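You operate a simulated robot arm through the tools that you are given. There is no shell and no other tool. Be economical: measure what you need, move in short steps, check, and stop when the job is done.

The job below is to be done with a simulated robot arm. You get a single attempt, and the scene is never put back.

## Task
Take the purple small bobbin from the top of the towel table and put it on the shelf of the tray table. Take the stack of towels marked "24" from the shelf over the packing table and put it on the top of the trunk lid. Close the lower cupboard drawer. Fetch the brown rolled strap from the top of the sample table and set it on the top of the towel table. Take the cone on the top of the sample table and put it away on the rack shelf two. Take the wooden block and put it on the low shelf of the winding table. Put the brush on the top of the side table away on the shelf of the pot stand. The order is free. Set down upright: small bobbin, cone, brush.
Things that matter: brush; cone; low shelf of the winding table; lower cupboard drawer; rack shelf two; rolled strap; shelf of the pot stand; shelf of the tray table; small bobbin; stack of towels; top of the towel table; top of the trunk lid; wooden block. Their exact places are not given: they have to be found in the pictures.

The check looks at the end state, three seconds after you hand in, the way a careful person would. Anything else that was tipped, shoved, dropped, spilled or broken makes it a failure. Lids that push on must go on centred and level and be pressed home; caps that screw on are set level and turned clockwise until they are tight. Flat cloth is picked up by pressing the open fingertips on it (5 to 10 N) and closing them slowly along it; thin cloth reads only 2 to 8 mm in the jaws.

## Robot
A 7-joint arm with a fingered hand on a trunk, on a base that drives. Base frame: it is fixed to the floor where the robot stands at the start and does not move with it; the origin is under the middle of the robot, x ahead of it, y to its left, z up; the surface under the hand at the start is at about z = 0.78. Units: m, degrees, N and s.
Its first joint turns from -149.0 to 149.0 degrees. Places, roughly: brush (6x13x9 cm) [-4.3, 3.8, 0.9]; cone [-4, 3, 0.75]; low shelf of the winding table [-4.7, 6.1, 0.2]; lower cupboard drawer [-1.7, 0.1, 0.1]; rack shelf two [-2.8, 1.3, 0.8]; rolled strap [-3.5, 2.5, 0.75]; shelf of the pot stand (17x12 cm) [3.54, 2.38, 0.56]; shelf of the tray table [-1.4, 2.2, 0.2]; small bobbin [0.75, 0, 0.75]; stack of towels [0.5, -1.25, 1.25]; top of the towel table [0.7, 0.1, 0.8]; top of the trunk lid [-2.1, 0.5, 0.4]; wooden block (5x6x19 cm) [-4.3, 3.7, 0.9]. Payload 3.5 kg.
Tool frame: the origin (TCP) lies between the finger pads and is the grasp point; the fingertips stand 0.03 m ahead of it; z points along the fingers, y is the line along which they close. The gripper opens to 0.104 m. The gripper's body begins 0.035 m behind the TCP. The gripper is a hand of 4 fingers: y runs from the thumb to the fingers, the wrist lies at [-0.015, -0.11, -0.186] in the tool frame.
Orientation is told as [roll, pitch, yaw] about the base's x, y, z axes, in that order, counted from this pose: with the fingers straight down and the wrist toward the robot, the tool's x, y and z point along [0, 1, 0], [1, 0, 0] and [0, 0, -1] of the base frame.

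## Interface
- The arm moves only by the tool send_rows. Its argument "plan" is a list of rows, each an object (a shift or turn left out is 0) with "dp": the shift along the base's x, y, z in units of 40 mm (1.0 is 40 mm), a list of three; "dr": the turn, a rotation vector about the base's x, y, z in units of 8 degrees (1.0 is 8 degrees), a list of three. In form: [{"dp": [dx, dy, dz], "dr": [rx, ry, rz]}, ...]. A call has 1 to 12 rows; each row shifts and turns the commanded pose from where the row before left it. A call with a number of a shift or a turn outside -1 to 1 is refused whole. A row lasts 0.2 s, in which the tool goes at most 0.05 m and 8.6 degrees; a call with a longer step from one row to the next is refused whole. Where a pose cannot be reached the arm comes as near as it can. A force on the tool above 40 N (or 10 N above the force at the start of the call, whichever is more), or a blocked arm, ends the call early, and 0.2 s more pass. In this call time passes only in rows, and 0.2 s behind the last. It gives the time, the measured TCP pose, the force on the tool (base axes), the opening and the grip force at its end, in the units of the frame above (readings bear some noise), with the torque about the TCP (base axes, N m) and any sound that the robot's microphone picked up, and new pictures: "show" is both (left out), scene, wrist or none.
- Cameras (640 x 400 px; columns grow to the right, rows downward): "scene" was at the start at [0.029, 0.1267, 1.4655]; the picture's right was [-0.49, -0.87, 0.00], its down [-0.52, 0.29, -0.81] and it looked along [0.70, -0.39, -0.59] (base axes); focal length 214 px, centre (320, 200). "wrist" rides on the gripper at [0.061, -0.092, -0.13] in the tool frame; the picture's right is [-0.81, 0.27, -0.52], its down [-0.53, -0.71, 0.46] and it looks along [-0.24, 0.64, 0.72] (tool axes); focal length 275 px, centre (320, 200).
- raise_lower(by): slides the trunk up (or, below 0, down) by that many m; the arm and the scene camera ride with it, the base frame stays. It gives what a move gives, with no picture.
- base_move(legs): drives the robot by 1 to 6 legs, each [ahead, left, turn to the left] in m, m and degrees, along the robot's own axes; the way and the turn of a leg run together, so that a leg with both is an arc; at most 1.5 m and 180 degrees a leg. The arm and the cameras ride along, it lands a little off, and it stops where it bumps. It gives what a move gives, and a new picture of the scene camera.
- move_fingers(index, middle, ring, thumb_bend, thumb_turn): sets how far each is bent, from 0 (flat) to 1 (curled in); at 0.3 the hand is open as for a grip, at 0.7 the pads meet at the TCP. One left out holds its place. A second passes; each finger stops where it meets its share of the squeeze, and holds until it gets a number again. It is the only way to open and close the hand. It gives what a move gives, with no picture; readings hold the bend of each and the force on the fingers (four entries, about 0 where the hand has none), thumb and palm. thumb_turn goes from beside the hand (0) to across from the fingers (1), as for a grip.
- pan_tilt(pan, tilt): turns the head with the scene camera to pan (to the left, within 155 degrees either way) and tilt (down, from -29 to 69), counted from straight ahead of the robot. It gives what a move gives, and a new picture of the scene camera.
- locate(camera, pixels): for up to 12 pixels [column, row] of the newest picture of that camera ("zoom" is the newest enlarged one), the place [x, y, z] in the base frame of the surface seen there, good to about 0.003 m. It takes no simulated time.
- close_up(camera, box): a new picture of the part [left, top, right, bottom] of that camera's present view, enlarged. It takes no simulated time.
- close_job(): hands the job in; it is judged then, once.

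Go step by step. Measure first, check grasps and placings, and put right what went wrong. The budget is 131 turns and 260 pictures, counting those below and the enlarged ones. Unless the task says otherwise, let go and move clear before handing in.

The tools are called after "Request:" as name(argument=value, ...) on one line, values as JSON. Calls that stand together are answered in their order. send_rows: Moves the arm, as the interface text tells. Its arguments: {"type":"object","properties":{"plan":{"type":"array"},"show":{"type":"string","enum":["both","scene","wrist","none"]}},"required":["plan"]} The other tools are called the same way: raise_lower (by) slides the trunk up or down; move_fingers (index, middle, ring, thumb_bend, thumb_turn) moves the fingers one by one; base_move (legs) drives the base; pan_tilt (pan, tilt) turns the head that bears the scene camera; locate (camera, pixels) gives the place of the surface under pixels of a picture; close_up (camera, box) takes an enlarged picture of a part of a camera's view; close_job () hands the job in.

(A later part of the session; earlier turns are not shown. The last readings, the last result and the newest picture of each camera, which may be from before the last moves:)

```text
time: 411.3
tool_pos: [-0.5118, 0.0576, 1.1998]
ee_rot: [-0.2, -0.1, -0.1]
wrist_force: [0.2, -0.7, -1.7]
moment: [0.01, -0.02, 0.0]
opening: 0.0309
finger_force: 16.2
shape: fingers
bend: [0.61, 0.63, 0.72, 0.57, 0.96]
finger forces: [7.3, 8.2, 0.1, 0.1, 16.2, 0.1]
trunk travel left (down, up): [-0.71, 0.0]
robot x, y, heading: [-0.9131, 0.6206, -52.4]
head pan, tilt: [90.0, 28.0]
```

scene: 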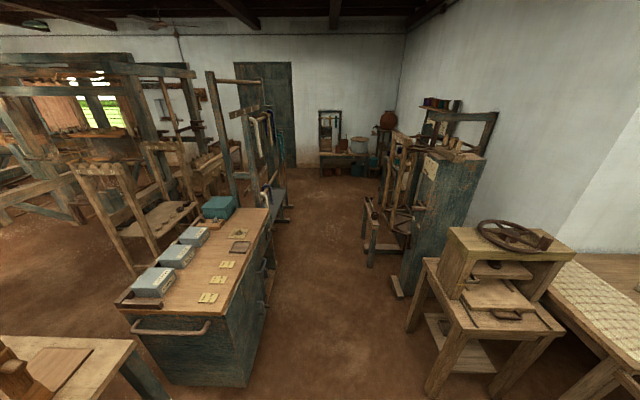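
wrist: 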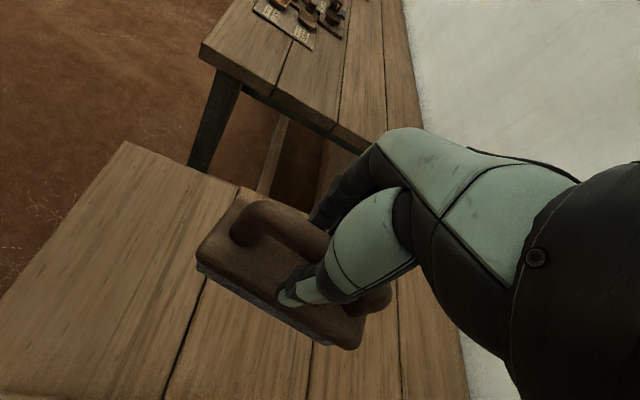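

The corridor lies along +n between the cabinet and the press; a pot on a small stand shows near (388,120). Enlarge and measure.

Request:
close_up(camera="scene", box=[300, 90, 460, 190])

Request:
locate(camera="scene", pixels=[[388, 120], [378, 132], [378, 160], [345, 153], [370, 265], [405, 290], [285, 215], [365, 240], [320, 185], [270, 260], [295, 205], [415, 330]])

```text
4.00 times, centred on (380, 140) of scene
```

zoom: 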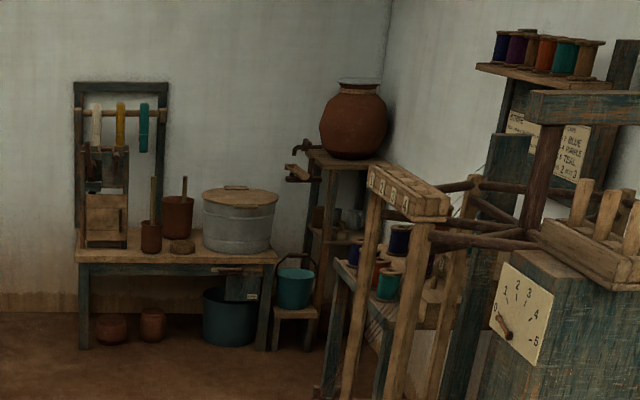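

```text
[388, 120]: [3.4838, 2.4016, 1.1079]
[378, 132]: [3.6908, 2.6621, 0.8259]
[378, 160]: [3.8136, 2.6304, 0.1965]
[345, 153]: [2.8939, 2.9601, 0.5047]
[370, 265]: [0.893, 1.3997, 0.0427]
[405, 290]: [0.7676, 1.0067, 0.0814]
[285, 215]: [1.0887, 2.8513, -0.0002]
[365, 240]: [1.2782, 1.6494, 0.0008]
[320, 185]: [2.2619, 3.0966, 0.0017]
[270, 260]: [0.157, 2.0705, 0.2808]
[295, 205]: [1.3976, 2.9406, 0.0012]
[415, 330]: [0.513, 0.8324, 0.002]
```

The corridor (t 0.6–1.5) is free and I'm centred in it. Turn left to face along it and drive 2.6 m.

Request:
base_move(legs=[[0, 0, 89.5], [1.3, 0, 0], [1.3, 0, 0]])

Request:
pan_tilt(pan=-15, tilt=35)

```text
time: 427.9
tool_pos: [1.7683, 2.5446, 1.2002]
ee_rot: [-0.2, -0.2, 87.4]
wrist_force: [-0.2, 0.1, -1.4]
moment: [-0.04, 0.02, 0.01]
opening: 0.0142
finger_force: 11.0
shape: fingers
bend: [0.72, 0.61, 0.72, 0.6, 0.95]
finger forces: [0.1, 11.7, 0.1, 0.0, 10.8, 0.0]
trunk travel left (down, up): [-0.71, 0.0]
robot x, y, heading: [1.1874, 2.1661, 35.0]
head pan, tilt: [90.0, 28.0]
```

scene: 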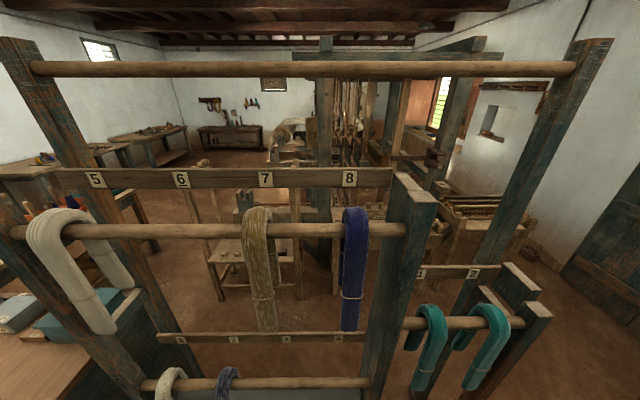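

```text
time: 429.7
tool_pos: [1.7679, 2.5456, 1.2002]
ee_rot: [-0.2, -0.2, 87.4]
wrist_force: [-1.2, -0.7, -1.4]
moment: [0.0, 0.04, 0.01]
opening: 0.0138
finger_force: 11.7
shape: fingers
bend: [0.72, 0.61, 0.72, 0.6, 0.95]
finger forces: [0.1, 11.6, 0.1, 0.1, 10.8, 0.1]
trunk travel left (down, up): [-0.71, 0.0]
robot x, y, heading: [1.1863, 2.1687, 35.3]
head pan, tilt: [-15.0, 35.0]
```

scene: 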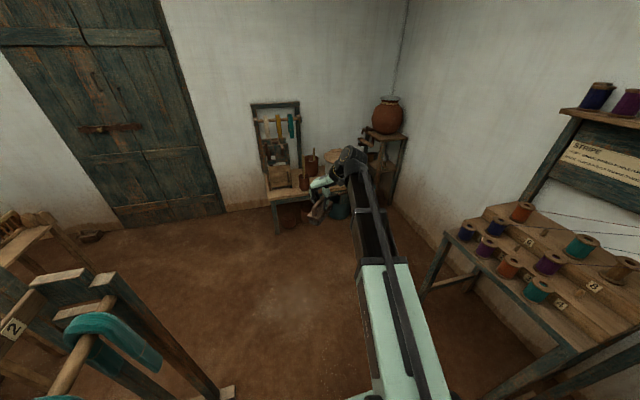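

The grip reading changed (index closed on nothing), so I look at the brush in the hand.

Request:
close_up(camera="wrist", box=[100, 100, 500, 400])

Request:
close_up(camera="scene", box=[280, 120, 420, 230])

```text
1.33 times, centred on (300, 250) of wrist
```

zoom: 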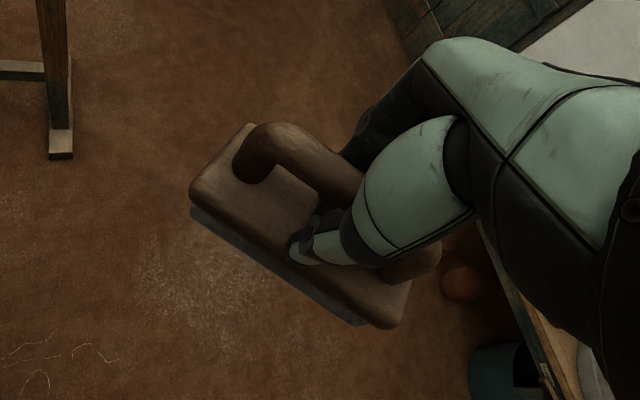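

```text
3.64 times, centred on (350, 175) of scene
```

zoom: 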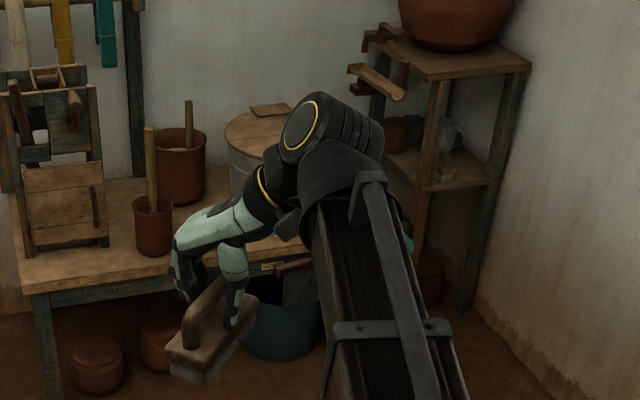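

The brush is still hooked in the fingers, tilted a little. Measure the pot stand's shelf: front edge, mugs, and the board above.

Request:
locate(camera="zoom", pixels=[[430, 188], [490, 180], [465, 172], [445, 150], [425, 160], [465, 140], [440, 75], [525, 62], [480, 70], [400, 150], [430, 120], [375, 75]])

Request:
close_up(camera="scene", box=[360, 120, 420, 200])

```text
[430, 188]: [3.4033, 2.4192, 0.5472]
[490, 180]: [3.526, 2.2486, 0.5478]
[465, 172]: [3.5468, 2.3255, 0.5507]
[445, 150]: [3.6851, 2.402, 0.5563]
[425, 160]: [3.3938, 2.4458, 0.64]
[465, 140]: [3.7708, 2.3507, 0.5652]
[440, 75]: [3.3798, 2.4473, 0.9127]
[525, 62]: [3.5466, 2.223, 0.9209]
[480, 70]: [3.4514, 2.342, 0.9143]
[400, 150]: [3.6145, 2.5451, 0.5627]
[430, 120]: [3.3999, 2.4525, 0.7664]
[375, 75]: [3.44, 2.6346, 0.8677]
```

```text
5.00 times, centred on (390, 160) of scene
```

zoom: 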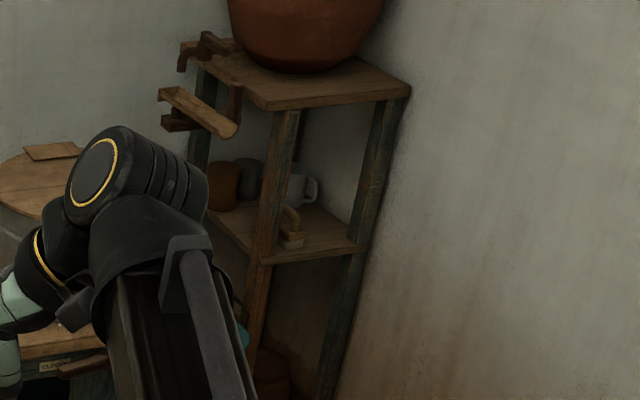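

The target zone is the shelf front between the legs (face at n≈4.175, t -0.30…-0.10), so I should face +n with the brush long side along the face. Check the floor space and the spool table on the right.

Request:
locate(camera="scene", pixels=[[447, 235], [425, 290], [400, 215], [415, 245], [275, 230], [330, 215], [440, 265], [560, 350]])

Request:
locate(camera="zoom", pixels=[[290, 240], [290, 215], [320, 235], [335, 250], [300, 190], [270, 250], [365, 240], [225, 185]])

```text
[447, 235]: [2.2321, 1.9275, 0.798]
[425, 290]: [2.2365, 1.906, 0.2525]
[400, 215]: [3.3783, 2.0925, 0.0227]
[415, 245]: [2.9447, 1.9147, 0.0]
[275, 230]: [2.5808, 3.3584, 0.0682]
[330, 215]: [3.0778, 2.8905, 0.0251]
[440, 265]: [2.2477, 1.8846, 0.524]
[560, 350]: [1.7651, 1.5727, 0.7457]
```

```text
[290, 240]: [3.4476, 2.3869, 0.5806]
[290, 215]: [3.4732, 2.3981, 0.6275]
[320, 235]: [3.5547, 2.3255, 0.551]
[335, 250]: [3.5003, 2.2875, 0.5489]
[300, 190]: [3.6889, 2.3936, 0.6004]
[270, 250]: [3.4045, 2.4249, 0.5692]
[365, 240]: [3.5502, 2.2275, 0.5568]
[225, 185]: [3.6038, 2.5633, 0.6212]
```

Floor beyond n≈3 is free. Drive ahead 1.05, then right 0.95, turn the hand so its grip line points ahead, and view the shelf from lower down.

Request:
base_move(legs=[[1.05, 0, 1.6], [0, -0.95, 0]])

Request:
send_rows(plan=[{"dr": [0, 0, -0.9]}, {"dr": [0, 0, -0.9]}, {"dr": [0, 0, -0.9]}, {"dr": [0, 0, -0.9]}, {"dr": [0, 0, -0.9]}, {"dr": [0, 0, -0.9]}, {"dr": [0, 0, -0.9]}], show="none")

Request:
raise_lower(by=-0.4)

Request:
pan_tilt(pan=-5, tilt=35)

```text
time: 439.7
tool_pos: [3.1805, 2.4155, 1.2004]
ee_rot: [-0.2, -0.1, 89.8]
wrist_force: [-0.2, -1.0, -2.5]
moment: [0.02, -0.03, -0.02]
opening: 0.0138
finger_force: 10.8
shape: fingers
bend: [0.72, 0.61, 0.72, 0.6, 0.95]
finger forces: [0.0, 11.6, 0.0, 0.0, 10.7, 0.0]
trunk travel left (down, up): [-0.71, 0.0]
robot x, y, heading: [2.615, 2.0163, 37.3]
head pan, tilt: [-15.0, 35.0]
```

scene: 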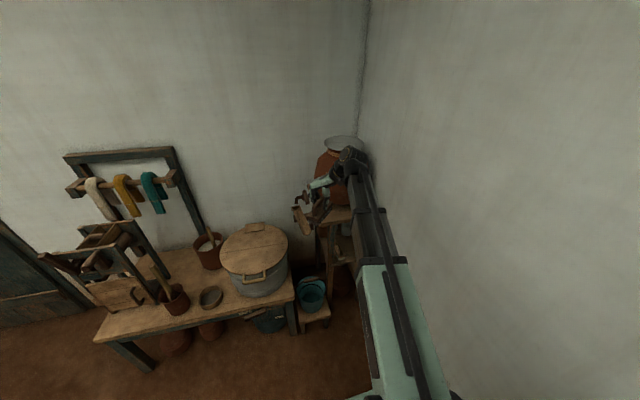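

```text
time: 441.3
tool_pos: [3.1797, 2.4143, 1.2002]
ee_rot: [-0.1, -0.2, 39.3]
wrist_force: [0.2, -0.5, -0.5]
moment: [-0.02, -0.02, 0.02]
opening: 0.0002
finger_force: 2.8
shape: fingers
bend: [0.72, 0.72, 0.72, 0.71, 0.97]
finger forces: [2.6, 0.0, 0.1, 0.1, 3.0, 0.0]
trunk travel left (down, up): [-0.71, 0.0]
robot x, y, heading: [2.6161, 2.0137, 37.5]
head pan, tilt: [-15.0, 35.0]
```

```text
time: 445.1
tool_pos: [3.1804, 2.4136, 0.8004]
ee_rot: [-0.2, -0.3, 39.3]
wrist_force: [-0.6, -0.7, -1.2]
moment: [0.06, -0.02, 0.02]
opening: 0.0
finger_force: 3.0
shape: fingers
bend: [0.72, 0.72, 0.72, 0.71, 0.97]
finger forces: [2.5, 0.1, 0.2, 0.0, 3.0, 0.0]
trunk travel left (down, up): [-0.31, 0.4]
robot x, y, heading: [2.6121, 2.0143, 37.4]
head pan, tilt: [-15.0, 35.0]
```

```text
time: 445.9
tool_pos: [3.1803, 2.4153, 0.8009]
ee_rot: [-0.2, -0.2, 39.4]
wrist_force: [0.0, 0.1, -1.4]
moment: [0.0, -0.03, -0.01]
opening: 0.0
finger_force: 3.4
shape: fingers
bend: [0.72, 0.72, 0.72, 0.71, 0.97]
finger forces: [2.4, 0.0, 0.2, 0.1, 3.1, 0.0]
trunk travel left (down, up): [-0.31, 0.4]
robot x, y, heading: [2.6147, 2.0156, 37.2]
head pan, tilt: [-5.0, 35.0]
```

scene: 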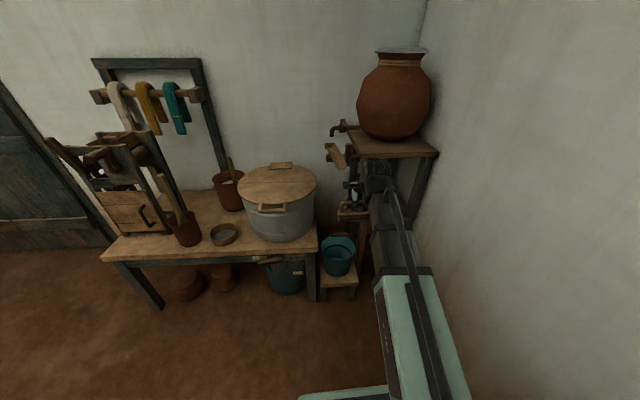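

The fingers now read fully closed; check whether the brush still hangs in them.

Request:
close_up(camera="wrist", box=[100, 100, 500, 400])

Request:
close_up(camera="scene", box=[310, 120, 450, 240])

```text
1.33 times, centred on (300, 250) of wrist
```

zoom: 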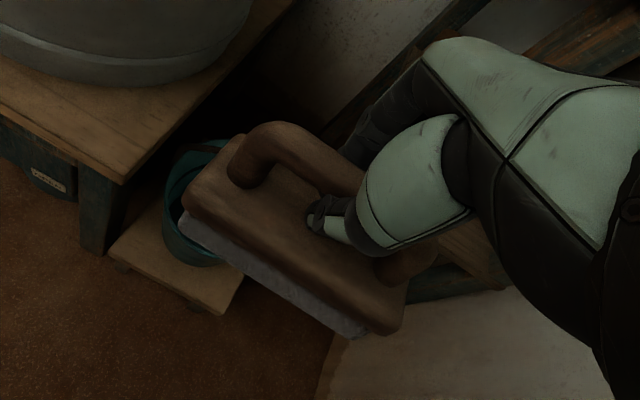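

```text
3.33 times, centred on (380, 180) of scene
```

zoom: 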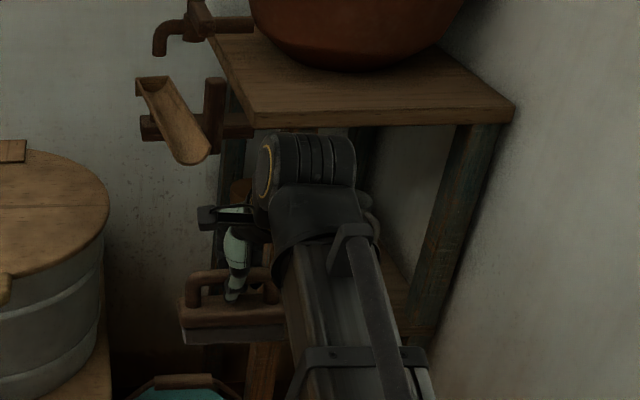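

The brush hangs level on the closed fingers under its handle. Measure its bottom height and centre, and the shelf's front.

Request:
locate(camera="zoom", pixels=[[190, 338], [275, 338], [190, 318], [272, 318], [205, 275], [262, 270], [235, 318], [400, 320], [430, 335], [300, 115], [265, 345], [435, 250]])

```text
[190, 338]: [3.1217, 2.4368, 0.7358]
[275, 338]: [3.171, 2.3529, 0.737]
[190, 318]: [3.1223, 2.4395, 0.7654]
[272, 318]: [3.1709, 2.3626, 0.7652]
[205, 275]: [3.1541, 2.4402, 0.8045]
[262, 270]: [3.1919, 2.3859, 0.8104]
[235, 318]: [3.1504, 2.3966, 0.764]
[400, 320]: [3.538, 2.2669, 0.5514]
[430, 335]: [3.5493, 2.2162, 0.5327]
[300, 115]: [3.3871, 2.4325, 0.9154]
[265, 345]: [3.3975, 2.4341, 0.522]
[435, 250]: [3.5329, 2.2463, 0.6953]
```

The brush bottom is ~7.2 cm below TCP and level. To see what stands on the shelf I shift the hand 15 cm left and squarely align it, then look.

Request:
send_rows(plan=[{"dp": [-0.6, 0.8, 0], "dr": [0, 0, 0.2]}, {"dp": [-0.6, 0.8, 0], "dr": [0, 0, 0.2]}, {"dp": [-0.6, 0.8, 0], "dr": [0, 0, 0.2]}, {"dp": [-0.6, 0.8, 0], "dr": [0, 0, 0.2]}, {"dp": [-0.3, 0.4, 0]}], show="none")

Request:
close_up(camera="scene", box=[340, 130, 450, 260])

```text
time: 447.1
tool_pos: [3.0708, 2.559, 0.8029]
ee_rot: [-0.2, -0.3, 45.9]
wrist_force: [0.2, -0.7, -0.9]
moment: [0.0, 0.01, 0.0]
opening: 0.0002
finger_force: 2.7
shape: fingers
bend: [0.72, 0.72, 0.72, 0.71, 0.97]
finger forces: [2.6, 0.0, 0.2, 0.1, 3.0, 0.1]
trunk travel left (down, up): [-0.31, 0.4]
robot x, y, heading: [2.6107, 2.0138, 37.4]
head pan, tilt: [-5.0, 35.0]
```

```text
3.08 times, centred on (395, 195) of scene
```

zoom: 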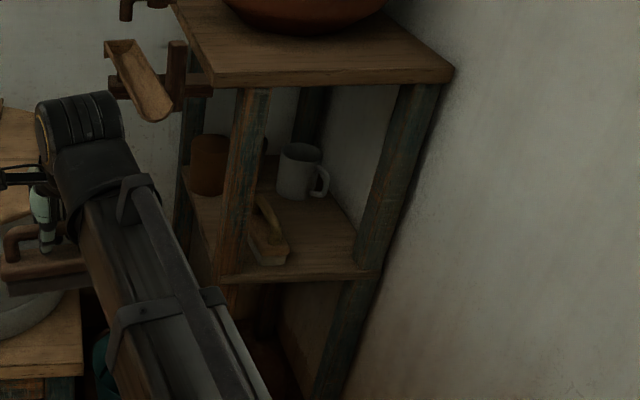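

Now the shelf is clear to see: a small hand brush on the left (268,235), mug at back (300,170), free area on the right-front. Measure it.

Request:
locate(camera="zoom", pixels=[[289, 255], [283, 235], [272, 200], [310, 275], [345, 272], [325, 240], [300, 200], [345, 225], [310, 205], [360, 255], [330, 195], [320, 78]])

```text
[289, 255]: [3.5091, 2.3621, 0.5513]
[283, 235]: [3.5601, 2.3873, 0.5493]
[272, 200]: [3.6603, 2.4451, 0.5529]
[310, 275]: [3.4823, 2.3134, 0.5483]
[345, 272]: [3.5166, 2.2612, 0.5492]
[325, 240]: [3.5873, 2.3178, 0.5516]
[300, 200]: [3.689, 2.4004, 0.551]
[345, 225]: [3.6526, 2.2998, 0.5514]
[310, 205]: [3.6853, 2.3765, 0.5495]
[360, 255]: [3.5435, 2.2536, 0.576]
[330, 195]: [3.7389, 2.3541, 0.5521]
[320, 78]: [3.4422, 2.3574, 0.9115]
```

The free area is a slot: t -0.225…-0.318 at the front, widening behind the right leg, so the brush must go in nearly lengthwise. I bring the hand back right and turn it clockwise ~80° to see if the wrist allows that.

Request:
send_rows(plan=[{"dp": [0.6, -0.8, 0.3]}, {"dp": [0.6, -0.8, 0.3]}, {"dp": [0.6, -0.8, 0.3]}, {"dp": [0.3, -0.4, 0.3]}, {"dp": [-0.4, -0.3, 0]}], show="none")

Request:
send_rows(plan=[{"dr": [0, 0, -0.9]}, {"dr": [0, 0, -0.9]}, {"dr": [0, 0, -0.9]}, {"dr": [0, 0, -0.9]}, {"dr": [0, 0, -0.9]}, {"dr": [0, 0, -0.9]}, {"dr": [0, 0, -0.9]}, {"dr": [0, 0, -0.9]}, {"dr": [0, 0, -0.9]}, {"dr": [0, 0, -0.9]}, {"dr": [0, 0, -0.9]}], show="both")

Request:
close_up(camera="scene", box=[310, 120, 450, 240])

```text
time: 448.3
tool_pos: [3.1424, 2.4342, 0.847]
ee_rot: [-0.2, -0.2, 45.8]
wrist_force: [0.0, 0.3, -0.7]
moment: [0.03, 0.01, -0.05]
opening: 0.0001
finger_force: 2.1
shape: fingers
bend: [0.72, 0.72, 0.72, 0.71, 0.97]
finger forces: [2.4, 0.1, 0.2, 0.1, 2.9, 0.0]
trunk travel left (down, up): [-0.31, 0.4]
robot x, y, heading: [2.615, 2.0155, 37.6]
head pan, tilt: [-5.0, 35.0]
```

```text
time: 450.7
tool_pos: [3.1402, 2.4345, 0.8478]
ee_rot: [-0.2, -0.2, -33.5]
wrist_force: [-0.3, -0.4, -1.1]
moment: [0.02, -0.02, 0.0]
opening: 0.0
finger_force: 3.0
shape: fingers
bend: [0.72, 0.72, 0.72, 0.71, 0.97]
finger forces: [2.5, 0.0, 0.2, 0.0, 3.0, 0.0]
trunk travel left (down, up): [-0.31, 0.4]
robot x, y, heading: [2.6147, 2.0186, 37.6]
head pan, tilt: [-5.0, 35.0]
```

scene: 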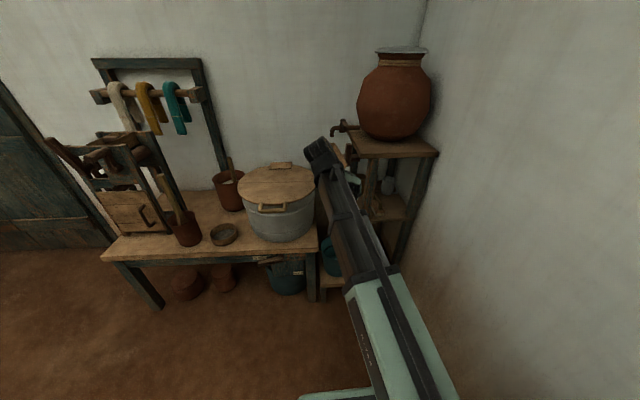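
wrist: 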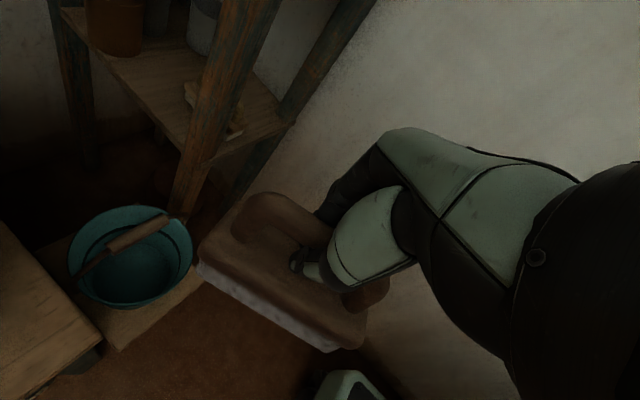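

```text
3.33 times, centred on (380, 180) of scene
```

zoom: 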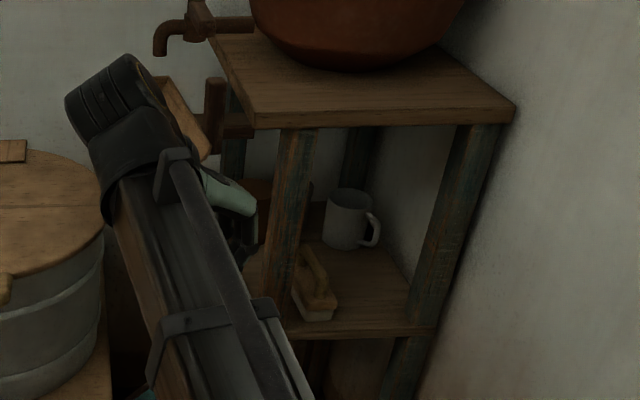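

The wrist allows it (yaw -33.5°). Now measure the boom-end extents relative to the TCP to see whether they clear the stand's left-front leg and top.

Request:
locate(camera="zoom", pixels=[[80, 110], [100, 75], [135, 62], [160, 110], [185, 160], [195, 200], [120, 190], [180, 175], [240, 195], [250, 240], [210, 260], [150, 130]])

```text
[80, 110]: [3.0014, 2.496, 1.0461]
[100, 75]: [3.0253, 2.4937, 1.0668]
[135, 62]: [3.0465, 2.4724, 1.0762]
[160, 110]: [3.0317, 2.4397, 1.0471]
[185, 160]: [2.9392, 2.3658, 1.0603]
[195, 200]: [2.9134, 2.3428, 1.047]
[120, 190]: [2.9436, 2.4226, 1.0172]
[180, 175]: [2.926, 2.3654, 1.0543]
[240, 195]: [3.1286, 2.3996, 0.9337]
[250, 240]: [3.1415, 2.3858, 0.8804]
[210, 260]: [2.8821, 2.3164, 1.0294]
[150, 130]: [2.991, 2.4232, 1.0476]
```

Relative extents: boom end 5–14 cm left of the TCP, top +0.228, about 5 cm behind it: it should clear the left leg by ~3 cm and the board above by ~2 cm. Pull back slightly, shift right in front of the slot, lower the trunk 0.1, and check.

Request:
send_rows(plan=[{"dp": [-0.6, -0.45, 0]}, {"dp": [-0.6, -0.45, 0]}, {"dp": [0.6, -0.8, 0]}, {"dp": [0.6, -0.8, 0]}, {"dp": [0.6, -0.8, 0]}, {"dp": [0.6, -0.8, 0]}, {"dp": [0.6, -0.8, 0]}, {"dp": [0.6, -0.8, 0]}, {"dp": [0.6, -0.8, 0]}, {"dp": [0.6, -0.8, 0]}, {"dp": [0.35, -0.46, 0]}], show="none")

Request:
raise_lower(by=-0.1)

Request:
base_move(legs=[[0.1, 0, -0.7]])

Request:
send_rows(plan=[{"dp": [0, 0, -0.5]}], show="wrist")

Request:
close_up(camera="scene", box=[310, 110, 470, 250])

```text
time: 453.1
tool_pos: [3.2991, 2.1222, 0.8477]
ee_rot: [-0.2, -0.1, -33.3]
wrist_force: [0.6, 0.0, -1.6]
moment: [-0.02, -0.01, 0.0]
opening: 0.0002
finger_force: 3.4
shape: fingers
bend: [0.72, 0.72, 0.72, 0.71, 0.97]
finger forces: [2.5, 0.0, 0.2, 0.0, 2.8, 0.0]
trunk travel left (down, up): [-0.31, 0.4]
robot x, y, heading: [2.6158, 2.0171, 37.2]
head pan, tilt: [-5.0, 35.0]
```

```text
time: 454.4
tool_pos: [3.2997, 2.1219, 0.7478]
ee_rot: [-0.3, -0.3, -33.4]
wrist_force: [-0.4, 0.6, -2.1]
moment: [-0.04, -0.01, -0.01]
opening: 0.0
finger_force: 2.2
shape: fingers
bend: [0.72, 0.72, 0.72, 0.71, 0.97]
finger forces: [2.6, 0.0, 0.2, 0.1, 3.0, 0.1]
trunk travel left (down, up): [-0.21, 0.5]
robot x, y, heading: [2.6108, 2.0151, 37.6]
head pan, tilt: [-5.0, 35.0]
```

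```text
time: 455.6
tool_pos: [3.3822, 2.174, 0.7475]
ee_rot: [-0.2, -0.2, -34.2]
wrist_force: [-0.2, -0.2, -0.8]
moment: [0.01, 0.01, -0.02]
opening: 0.0
finger_force: 3.4
shape: fingers
bend: [0.72, 0.72, 0.72, 0.71, 0.97]
finger forces: [2.5, 0.0, 0.2, 0.1, 2.9, 0.0]
trunk travel left (down, up): [-0.21, 0.5]
robot x, y, heading: [2.6955, 2.0765, 36.8]
head pan, tilt: [-5.0, 35.0]
```

scene: 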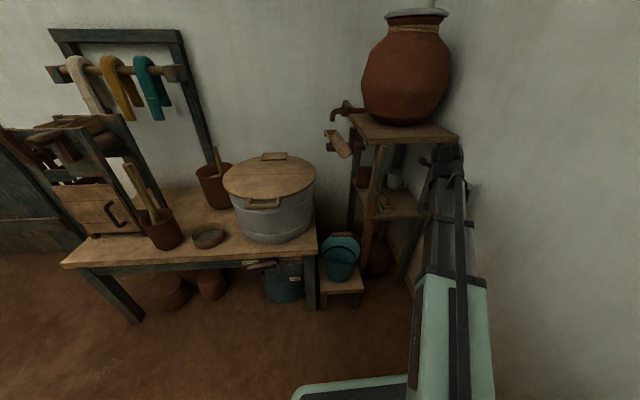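

```text
time: 455.9
tool_pos: [3.3816, 2.1752, 0.7273]
ee_rot: [-0.2, -0.2, -34.2]
wrist_force: [-0.5, 0.2, -1.2]
moment: [-0.01, -0.03, -0.02]
opening: 0.0001
finger_force: 3.0
shape: fingers
bend: [0.72, 0.72, 0.72, 0.71, 0.97]
finger forces: [2.5, 0.0, 0.1, 0.0, 3.0, 0.0]
trunk travel left (down, up): [-0.21, 0.5]
robot x, y, heading: [2.694, 2.075, 36.7]
head pan, tilt: [-5.0, 35.0]
```

wrist: 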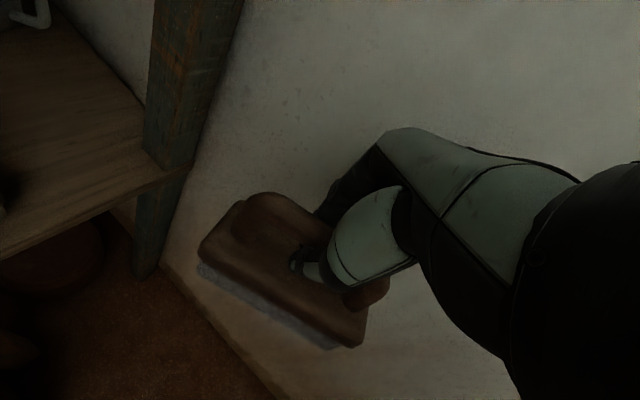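

```text
2.86 times, centred on (390, 180) of scene
```

zoom: 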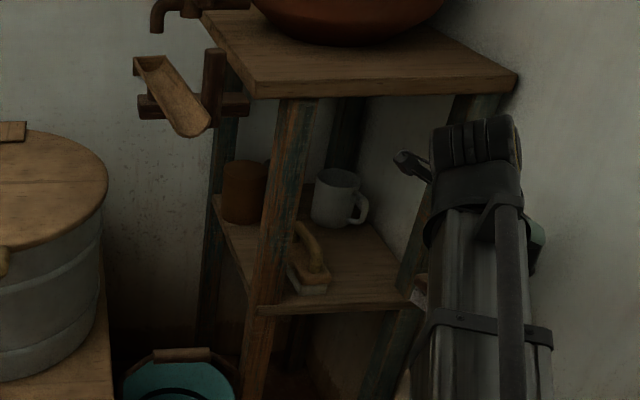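

Verify the brush's actual place and axis against the slot using the wrist camera.

Request:
locate(camera="wrist", pixels=[[203, 250], [235, 203], [355, 340], [280, 303], [202, 268], [330, 345], [150, 155], [185, 165], [205, 130], [100, 190], [170, 180], [375, 290]])

```text
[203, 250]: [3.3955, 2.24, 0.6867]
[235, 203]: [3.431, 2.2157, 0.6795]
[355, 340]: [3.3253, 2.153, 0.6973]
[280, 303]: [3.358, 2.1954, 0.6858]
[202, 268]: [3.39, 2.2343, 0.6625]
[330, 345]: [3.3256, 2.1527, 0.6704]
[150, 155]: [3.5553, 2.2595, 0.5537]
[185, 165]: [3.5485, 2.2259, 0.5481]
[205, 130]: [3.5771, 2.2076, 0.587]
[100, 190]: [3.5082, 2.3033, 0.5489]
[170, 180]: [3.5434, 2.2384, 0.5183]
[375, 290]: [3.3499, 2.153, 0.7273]
```

Brush lies at t -0.243…-0.318, axis 14° off. Rotate another 10° to straighten, shift 9 mm left, lower to slide height and advance 12 cm, then check.

Request:
send_rows(plan=[{"dp": [-0.13, 0.18, 0], "dr": [0, 0, -0.6]}, {"dp": [0, 0, -0.4], "dr": [0, 0, -0.6]}, {"dp": [0, 0, -0.9]}, {"dp": [0, 0, -0.95]}, {"dp": [0.6, 0.45, 0]}, {"dp": [0.6, 0.45, 0]}, {"dp": [0.6, 0.45, 0]}, {"dp": [0.6, 0.45, 0]}], show="wrist")

Request:
close_up(camera="scene", box=[310, 110, 470, 250])

```text
time: 457.8
tool_pos: [3.4713, 2.2554, 0.6358]
ee_rot: [-0.1, -0.2, -43.7]
wrist_force: [-0.7, 0.2, -0.9]
moment: [0.01, 0.0, 0.01]
opening: 0.0002
finger_force: 2.6
shape: fingers
bend: [0.72, 0.72, 0.72, 0.71, 0.97]
finger forces: [2.4, 0.1, 0.3, 0.1, 2.9, 0.0]
trunk travel left (down, up): [-0.21, 0.5]
robot x, y, heading: [2.6947, 2.0769, 36.4]
head pan, tilt: [-5.0, 35.0]
```

wrist: 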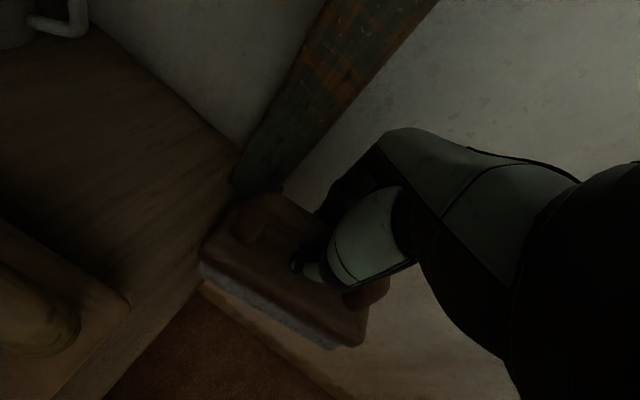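

```text
2.86 times, centred on (390, 180) of scene
```

zoom: 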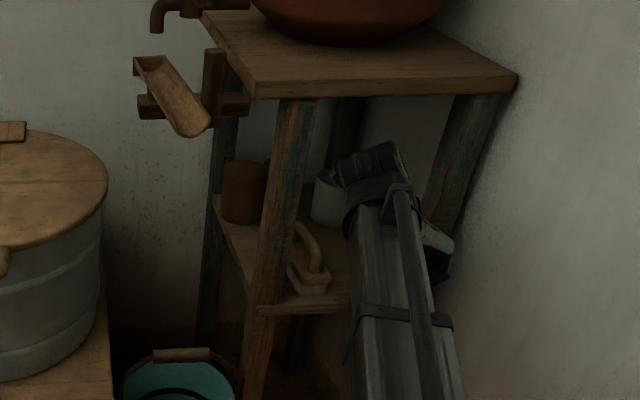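

The nose is about at the leg; check lateral margins once more.

Request:
locate(camera="wrist", pixels=[[206, 248], [240, 205], [265, 197], [360, 340], [232, 190], [245, 165], [128, 300], [110, 330], [205, 268], [180, 250], [330, 345], [205, 215]])

```text
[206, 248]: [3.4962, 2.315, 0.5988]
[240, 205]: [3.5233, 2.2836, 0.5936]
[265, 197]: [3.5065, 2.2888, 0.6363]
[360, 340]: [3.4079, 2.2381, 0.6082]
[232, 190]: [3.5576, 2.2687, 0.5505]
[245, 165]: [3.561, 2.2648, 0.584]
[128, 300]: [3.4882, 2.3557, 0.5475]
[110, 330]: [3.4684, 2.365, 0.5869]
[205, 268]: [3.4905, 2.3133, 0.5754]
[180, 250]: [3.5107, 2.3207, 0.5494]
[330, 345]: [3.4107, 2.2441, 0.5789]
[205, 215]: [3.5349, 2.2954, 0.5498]
```

Margins: brush -0.246…-0.31, slot -0.20…-0.32. Shift 1.2 cm left, advance 12.5 cm, then lower gently.

Request:
send_rows(plan=[{"dp": [-0.18, 0.24, 0]}, {"dp": [0.62, 0.465, 0]}, {"dp": [0.62, 0.465, 0]}, {"dp": [0.62, 0.465, 0]}, {"dp": [0.62, 0.465, 0]}], show="wrist")

Request:
close_up(camera="scene", box=[310, 110, 470, 250])

Request:
locate(camera="wrist", pixels=[[206, 248], [240, 205], [360, 340], [330, 345], [205, 268]])

```text
time: 458.9
tool_pos: [3.5504, 2.3282, 0.6375]
ee_rot: [-0.1, -0.3, -43.9]
wrist_force: [-0.4, 0.4, -0.7]
moment: [-0.01, 0.02, -0.02]
opening: 0.0003
finger_force: 2.8
shape: fingers
bend: [0.72, 0.72, 0.72, 0.71, 0.97]
finger forces: [2.5, 0.1, 0.2, 0.0, 3.0, 0.0]
trunk travel left (down, up): [-0.21, 0.5]
robot x, y, heading: [2.6927, 2.0765, 36.5]
head pan, tilt: [-5.0, 35.0]
```

wrist: 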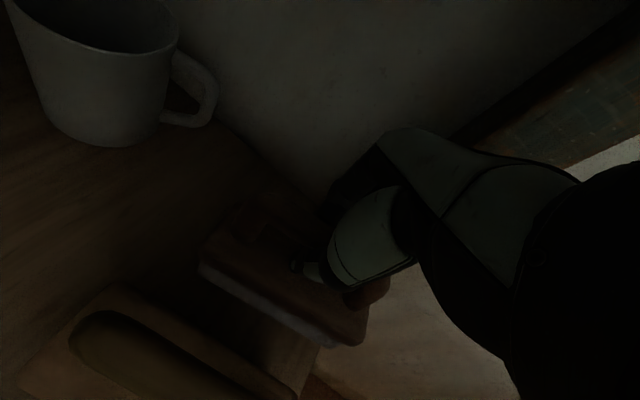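

```text
2.86 times, centred on (390, 180) of scene
```

zoom: 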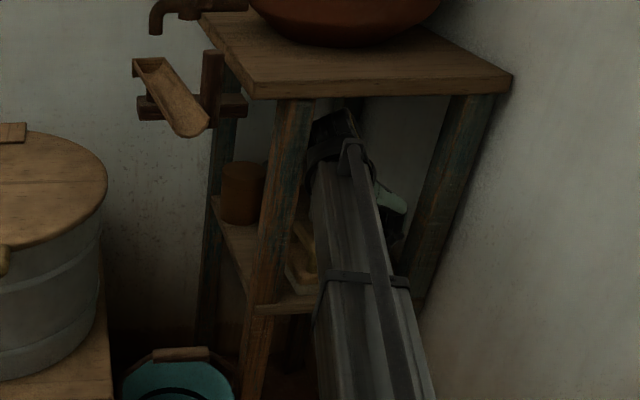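

```text
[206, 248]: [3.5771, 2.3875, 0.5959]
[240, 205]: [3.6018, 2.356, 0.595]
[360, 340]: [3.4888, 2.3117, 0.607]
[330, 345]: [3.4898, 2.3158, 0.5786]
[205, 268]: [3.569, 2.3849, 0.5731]
```

Clear on all sides; the tail is right at the shelf edge, so advance 2.5 cm more and lower until it rests.

Request:
send_rows(plan=[{"dp": [0.5, 0.375, 0]}, {"dp": [0, 0, -0.15]}, {"dp": [0, 0, -0.12]}, {"dp": [0, 0, -0.1]}, {"dp": [0, 0, -0.08]}], show="wrist")

Request:
locate(camera="wrist", pixels=[[206, 248], [240, 205], [360, 340], [330, 345], [205, 268]])

```text
time: 460.1
tool_pos: [3.5898, 2.3418, 0.6232]
ee_rot: [0.1, -0.1, -44.2]
wrist_force: [-0.5, 3.8, 18.6]
moment: [0.3, 0.07, 0.08]
opening: 0.0
finger_force: 10.7
shape: fingers
bend: [0.72, 0.72, 0.72, 0.72, 0.97]
finger forces: [0.4, 0.0, 1.9, 0.0, 18.8, 0.0]
trunk travel left (down, up): [-0.21, 0.5]
robot x, y, heading: [2.6972, 2.0772, 36.6]
head pan, tilt: [-5.0, 35.0]
```

wrist: 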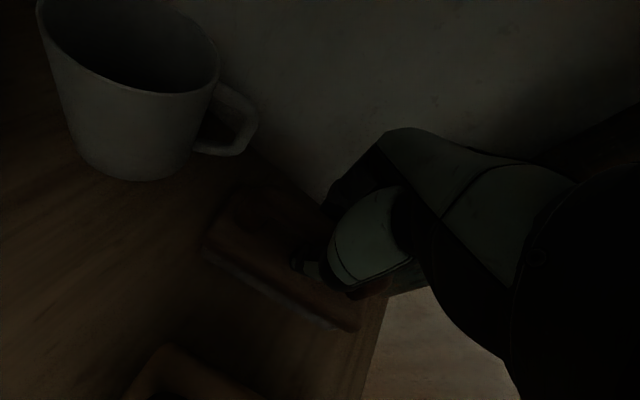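

```text
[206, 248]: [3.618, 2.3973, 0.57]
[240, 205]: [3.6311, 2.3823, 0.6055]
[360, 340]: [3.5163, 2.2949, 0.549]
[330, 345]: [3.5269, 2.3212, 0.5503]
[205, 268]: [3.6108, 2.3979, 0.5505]
```

It rests on the shelf. Ease up a few mm, open around the handle; since the board above limits lifting, I'll slide back along the handle. First open and look.

Request:
send_rows(plan=[{"dp": [0, 0, 0.12]}], show="none")

Request:
move_fingers(index=0.46, middle=0.46, ring=0.46, thumb_bend=0.46)

Request:
send_rows(plan=[{"dp": [0, 0, 0.25]}], show="wrist")

Request:
close_up(camera="wrist", box=[140, 140, 440, 380])

```text
time: 460.6
tool_pos: [3.5891, 2.3416, 0.6228]
ee_rot: [-0.1, 0.0, -44.3]
wrist_force: [2.6, 5.8, 24.0]
moment: [0.46, 0.03, 0.1]
opening: 0.0001
finger_force: 15.6
shape: fingers
bend: [0.72, 0.72, 0.72, 0.72, 0.97]
finger forces: [0.5, 0.0, 5.5, 0.1, 25.1, 0.1]
trunk travel left (down, up): [-0.21, 0.5]
robot x, y, heading: [2.6956, 2.0792, 37.0]
head pan, tilt: [-5.0, 35.0]
```

```text
time: 460.9
tool_pos: [3.5887, 2.3406, 0.625]
ee_rot: [-0.1, -0.4, -44.4]
wrist_force: [0.1, -0.2, -0.7]
moment: [-0.02, 0.02, 0.01]
opening: 0.0618
finger_force: 0.0
shape: fingers
bend: [0.46, 0.46, 0.46, 0.46, 0.97]
finger forces: [0.0, 0.0, 0.1, 0.0, 0.0, 0.0]
trunk travel left (down, up): [-0.21, 0.5]
robot x, y, heading: [2.6947, 2.0745, 36.5]
head pan, tilt: [-5.0, 35.0]
stopped: the force on the tool passed its limit at 49 N (the readings are from after the stop); the commanded pose is now the measured one
```

```text
time: 461.3
tool_pos: [3.5893, 2.3396, 0.6311]
ee_rot: [-0.6, -0.4, -44.3]
wrist_force: [-0.4, 0.2, 0.4]
moment: [0.03, 0.01, 0.02]
opening: 0.0621
finger_force: 0.1
shape: fingers
bend: [0.46, 0.46, 0.46, 0.46, 0.97]
finger forces: [0.0, 0.0, 0.0, 0.1, 0.0, 0.0]
trunk travel left (down, up): [-0.21, 0.5]
robot x, y, heading: [2.6963, 2.0778, 36.8]
head pan, tilt: [-5.0, 35.0]
```

wrist: 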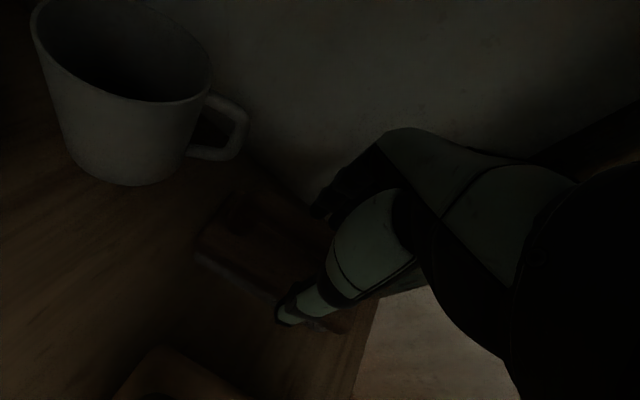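

```text
1.67 times, centred on (290, 260) of wrist
```

zoom: 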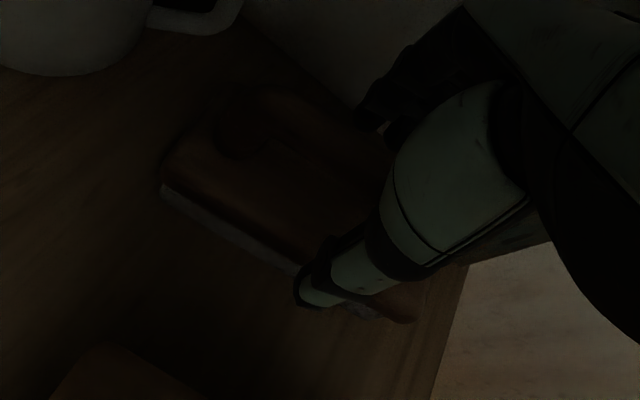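

The brush stands flat and inside the edge, fingers open around its handle. Slide back along the handle in small steps.

Request:
send_rows(plan=[{"dp": [0, 0, 0.12]}, {"dp": [-0.3, -0.25, 0]}, {"dp": [-0.38, -0.32, 0]}, {"dp": [-0.38, -0.32, 0]}, {"dp": [-0.38, -0.32, 0]}, {"dp": [-0.38, -0.32, 0]}], show="wrist")

Request:
close_up(camera="scene", box=[310, 110, 470, 250])

```text
time: 462.3
tool_pos: [3.5567, 2.3255, 0.6401]
ee_rot: [0.5, -0.5, -43.0]
wrist_force: [17.9, 11.7, -1.6]
moment: [-0.21, 0.49, 1.13]
opening: 0.0621
finger_force: 10.0
shape: fingers
bend: [0.46, 0.45, 0.45, 0.46, 0.98]
finger forces: [0.0, 0.0, 20.0, 0.1, 0.0, 0.0]
trunk travel left (down, up): [-0.21, 0.5]
robot x, y, heading: [2.6974, 2.0789, 36.6]
head pan, tilt: [-5.0, 35.0]
stopped in row 4: the force on the tool passed its limit at 50 N (the readings are from after the stop); the commanded pose is now the measured one
```

wrist: 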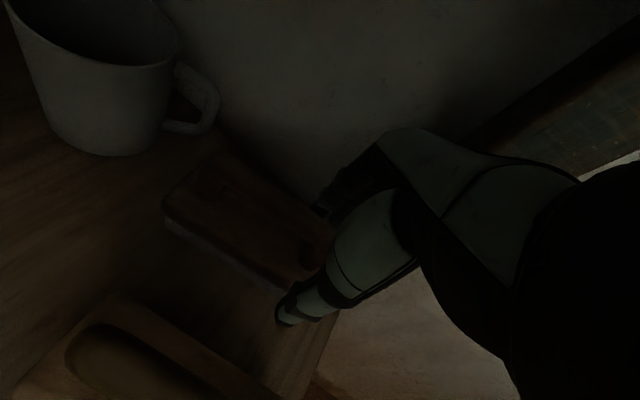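

```text
2.86 times, centred on (390, 180) of scene
```

zoom: 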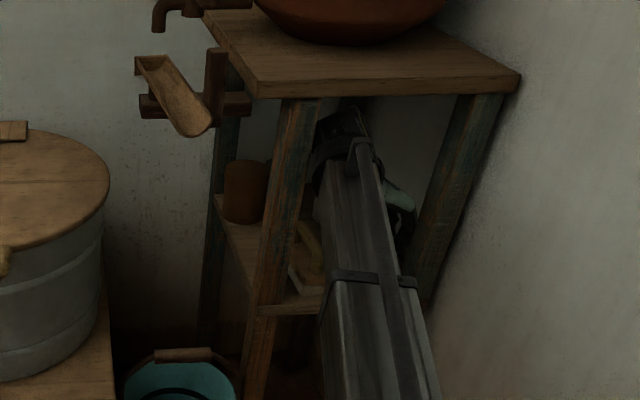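

A finger is caught behind the stand's right leg. Ease forward, shift 1 cm left, narrow the fingers a little, and continue back.

Request:
send_rows(plan=[{"dp": [0.12, 0.09, 0]}, {"dp": [-0.16, 0.21, 0]}], show="none")

Request:
move_fingers(index=0.53, middle=0.53, ring=0.53)

Request:
send_rows(plan=[{"dp": [-0.36, -0.27, 0]}, {"dp": [-0.36, -0.27, 0]}, {"dp": [-0.36, -0.27, 0]}, {"dp": [-0.36, -0.27, 0]}], show="wrist")

```text
time: 462.9
tool_pos: [3.556, 2.3279, 0.639]
ee_rot: [0.3, -0.5, -43.7]
wrist_force: [13.6, 5.1, 0.8]
moment: [-0.18, 0.25, 0.8]
opening: 0.0623
finger_force: 5.5
shape: fingers
bend: [0.46, 0.46, 0.44, 0.46, 0.98]
finger forces: [0.1, 0.1, 11.9, 0.1, 0.0, 0.1]
trunk travel left (down, up): [-0.21, 0.5]
robot x, y, heading: [2.698, 2.0739, 36.6]
head pan, tilt: [-5.0, 35.0]
```

```text
time: 463.9
tool_pos: [3.5553, 2.3282, 0.6386]
ee_rot: [0.3, -0.4, -43.6]
wrist_force: [-1.7, 0.7, 0.1]
moment: [-0.01, -0.07, -0.08]
opening: 0.0537
finger_force: 0.9
shape: fingers
bend: [0.53, 0.53, 0.54, 0.46, 0.98]
finger forces: [0.0, 0.0, 1.5, 0.1, 0.0, 0.0]
trunk travel left (down, up): [-0.21, 0.5]
robot x, y, heading: [2.6943, 2.0735, 36.9]
head pan, tilt: [-5.0, 35.0]
```

```text
time: 464.9
tool_pos: [3.4912, 2.2935, 0.6418]
ee_rot: [0.3, -0.7, -43.3]
wrist_force: [-0.1, -0.1, 0.4]
moment: [0.0, -0.01, 0.01]
opening: 0.0534
finger_force: 0.1
shape: fingers
bend: [0.53, 0.53, 0.53, 0.46, 0.98]
finger forces: [0.0, 0.0, 0.0, 0.0, 0.1, 0.0]
trunk travel left (down, up): [-0.21, 0.5]
robot x, y, heading: [2.6973, 2.0775, 36.8]
head pan, tilt: [-5.0, 35.0]
```

wrist: 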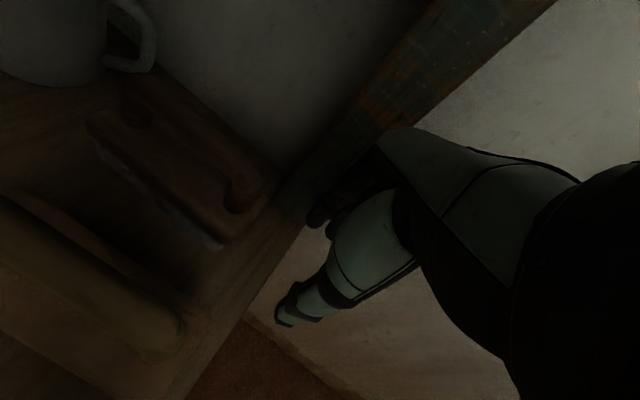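

The hand is free, and the brush stands on the shelf. Back out fully and check the shelf.

Request:
send_rows(plan=[{"dp": [-0.8, -0.6, 0]}, {"dp": [-0.8, -0.6, 0]}, {"dp": [-0.8, -0.6, 0]}, {"dp": [-0.8, -0.6, 0]}], show="none")

Request:
base_move(legs=[[-0.15, 0.1, 0]])

Request:
close_up(camera="scene", box=[330, 130, 450, 240])

Request:
close_up(camera="wrist", box=[0, 0, 400, 300])

```text
time: 465.9
tool_pos: [3.3643, 2.1959, 0.6379]
ee_rot: [0.4, -0.6, -43.3]
wrist_force: [0.9, 0.6, 0.3]
moment: [-0.01, -0.02, 0.02]
opening: 0.0532
finger_force: 0.0
shape: fingers
bend: [0.53, 0.53, 0.53, 0.46, 0.98]
finger forces: [0.0, 0.0, 0.1, 0.1, 0.1, 0.1]
trunk travel left (down, up): [-0.21, 0.5]
robot x, y, heading: [2.6937, 2.0773, 36.8]
head pan, tilt: [-5.0, 35.0]
```

```text
time: 467.5
tool_pos: [3.1955, 2.1873, 0.638]
ee_rot: [0.4, -0.7, -43.0]
wrist_force: [0.2, 0.1, 0.3]
moment: [0.03, -0.01, -0.01]
opening: 0.0535
finger_force: 0.0
shape: fingers
bend: [0.53, 0.53, 0.53, 0.46, 0.98]
finger forces: [0.0, 0.1, 0.1, 0.0, 0.0, 0.0]
trunk travel left (down, up): [-0.21, 0.5]
robot x, y, heading: [2.5262, 2.0679, 37.2]
head pan, tilt: [-5.0, 35.0]
stopped in leg 1: the robot was blocked; the commanded pose is now the measured one
```

scene: 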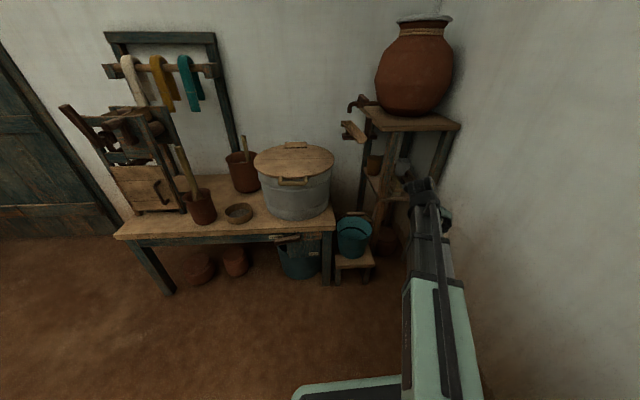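

```text
3.64 times, centred on (390, 185) of scene
```

zoom: 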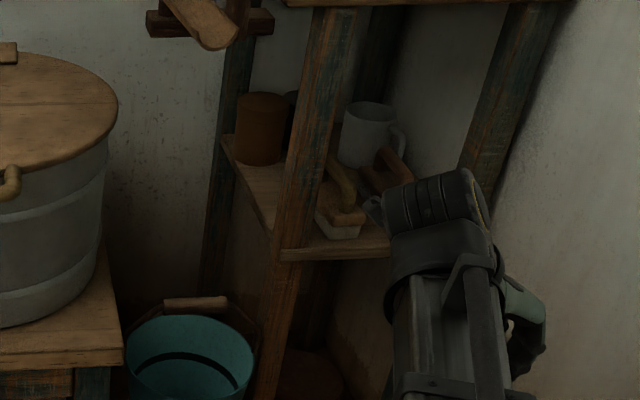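

```text
1.33 times, centred on (200, 150) of wrist
5 turns are left
```

zoom: 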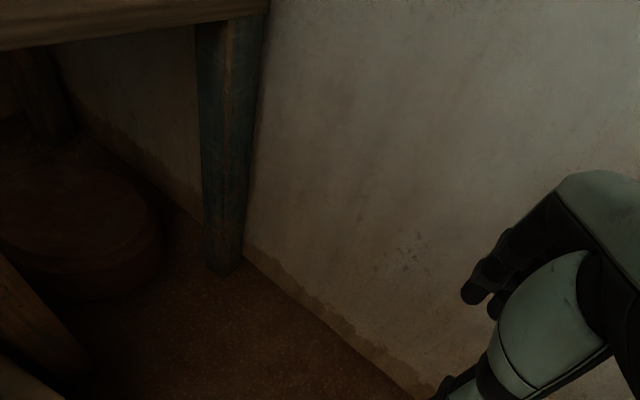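

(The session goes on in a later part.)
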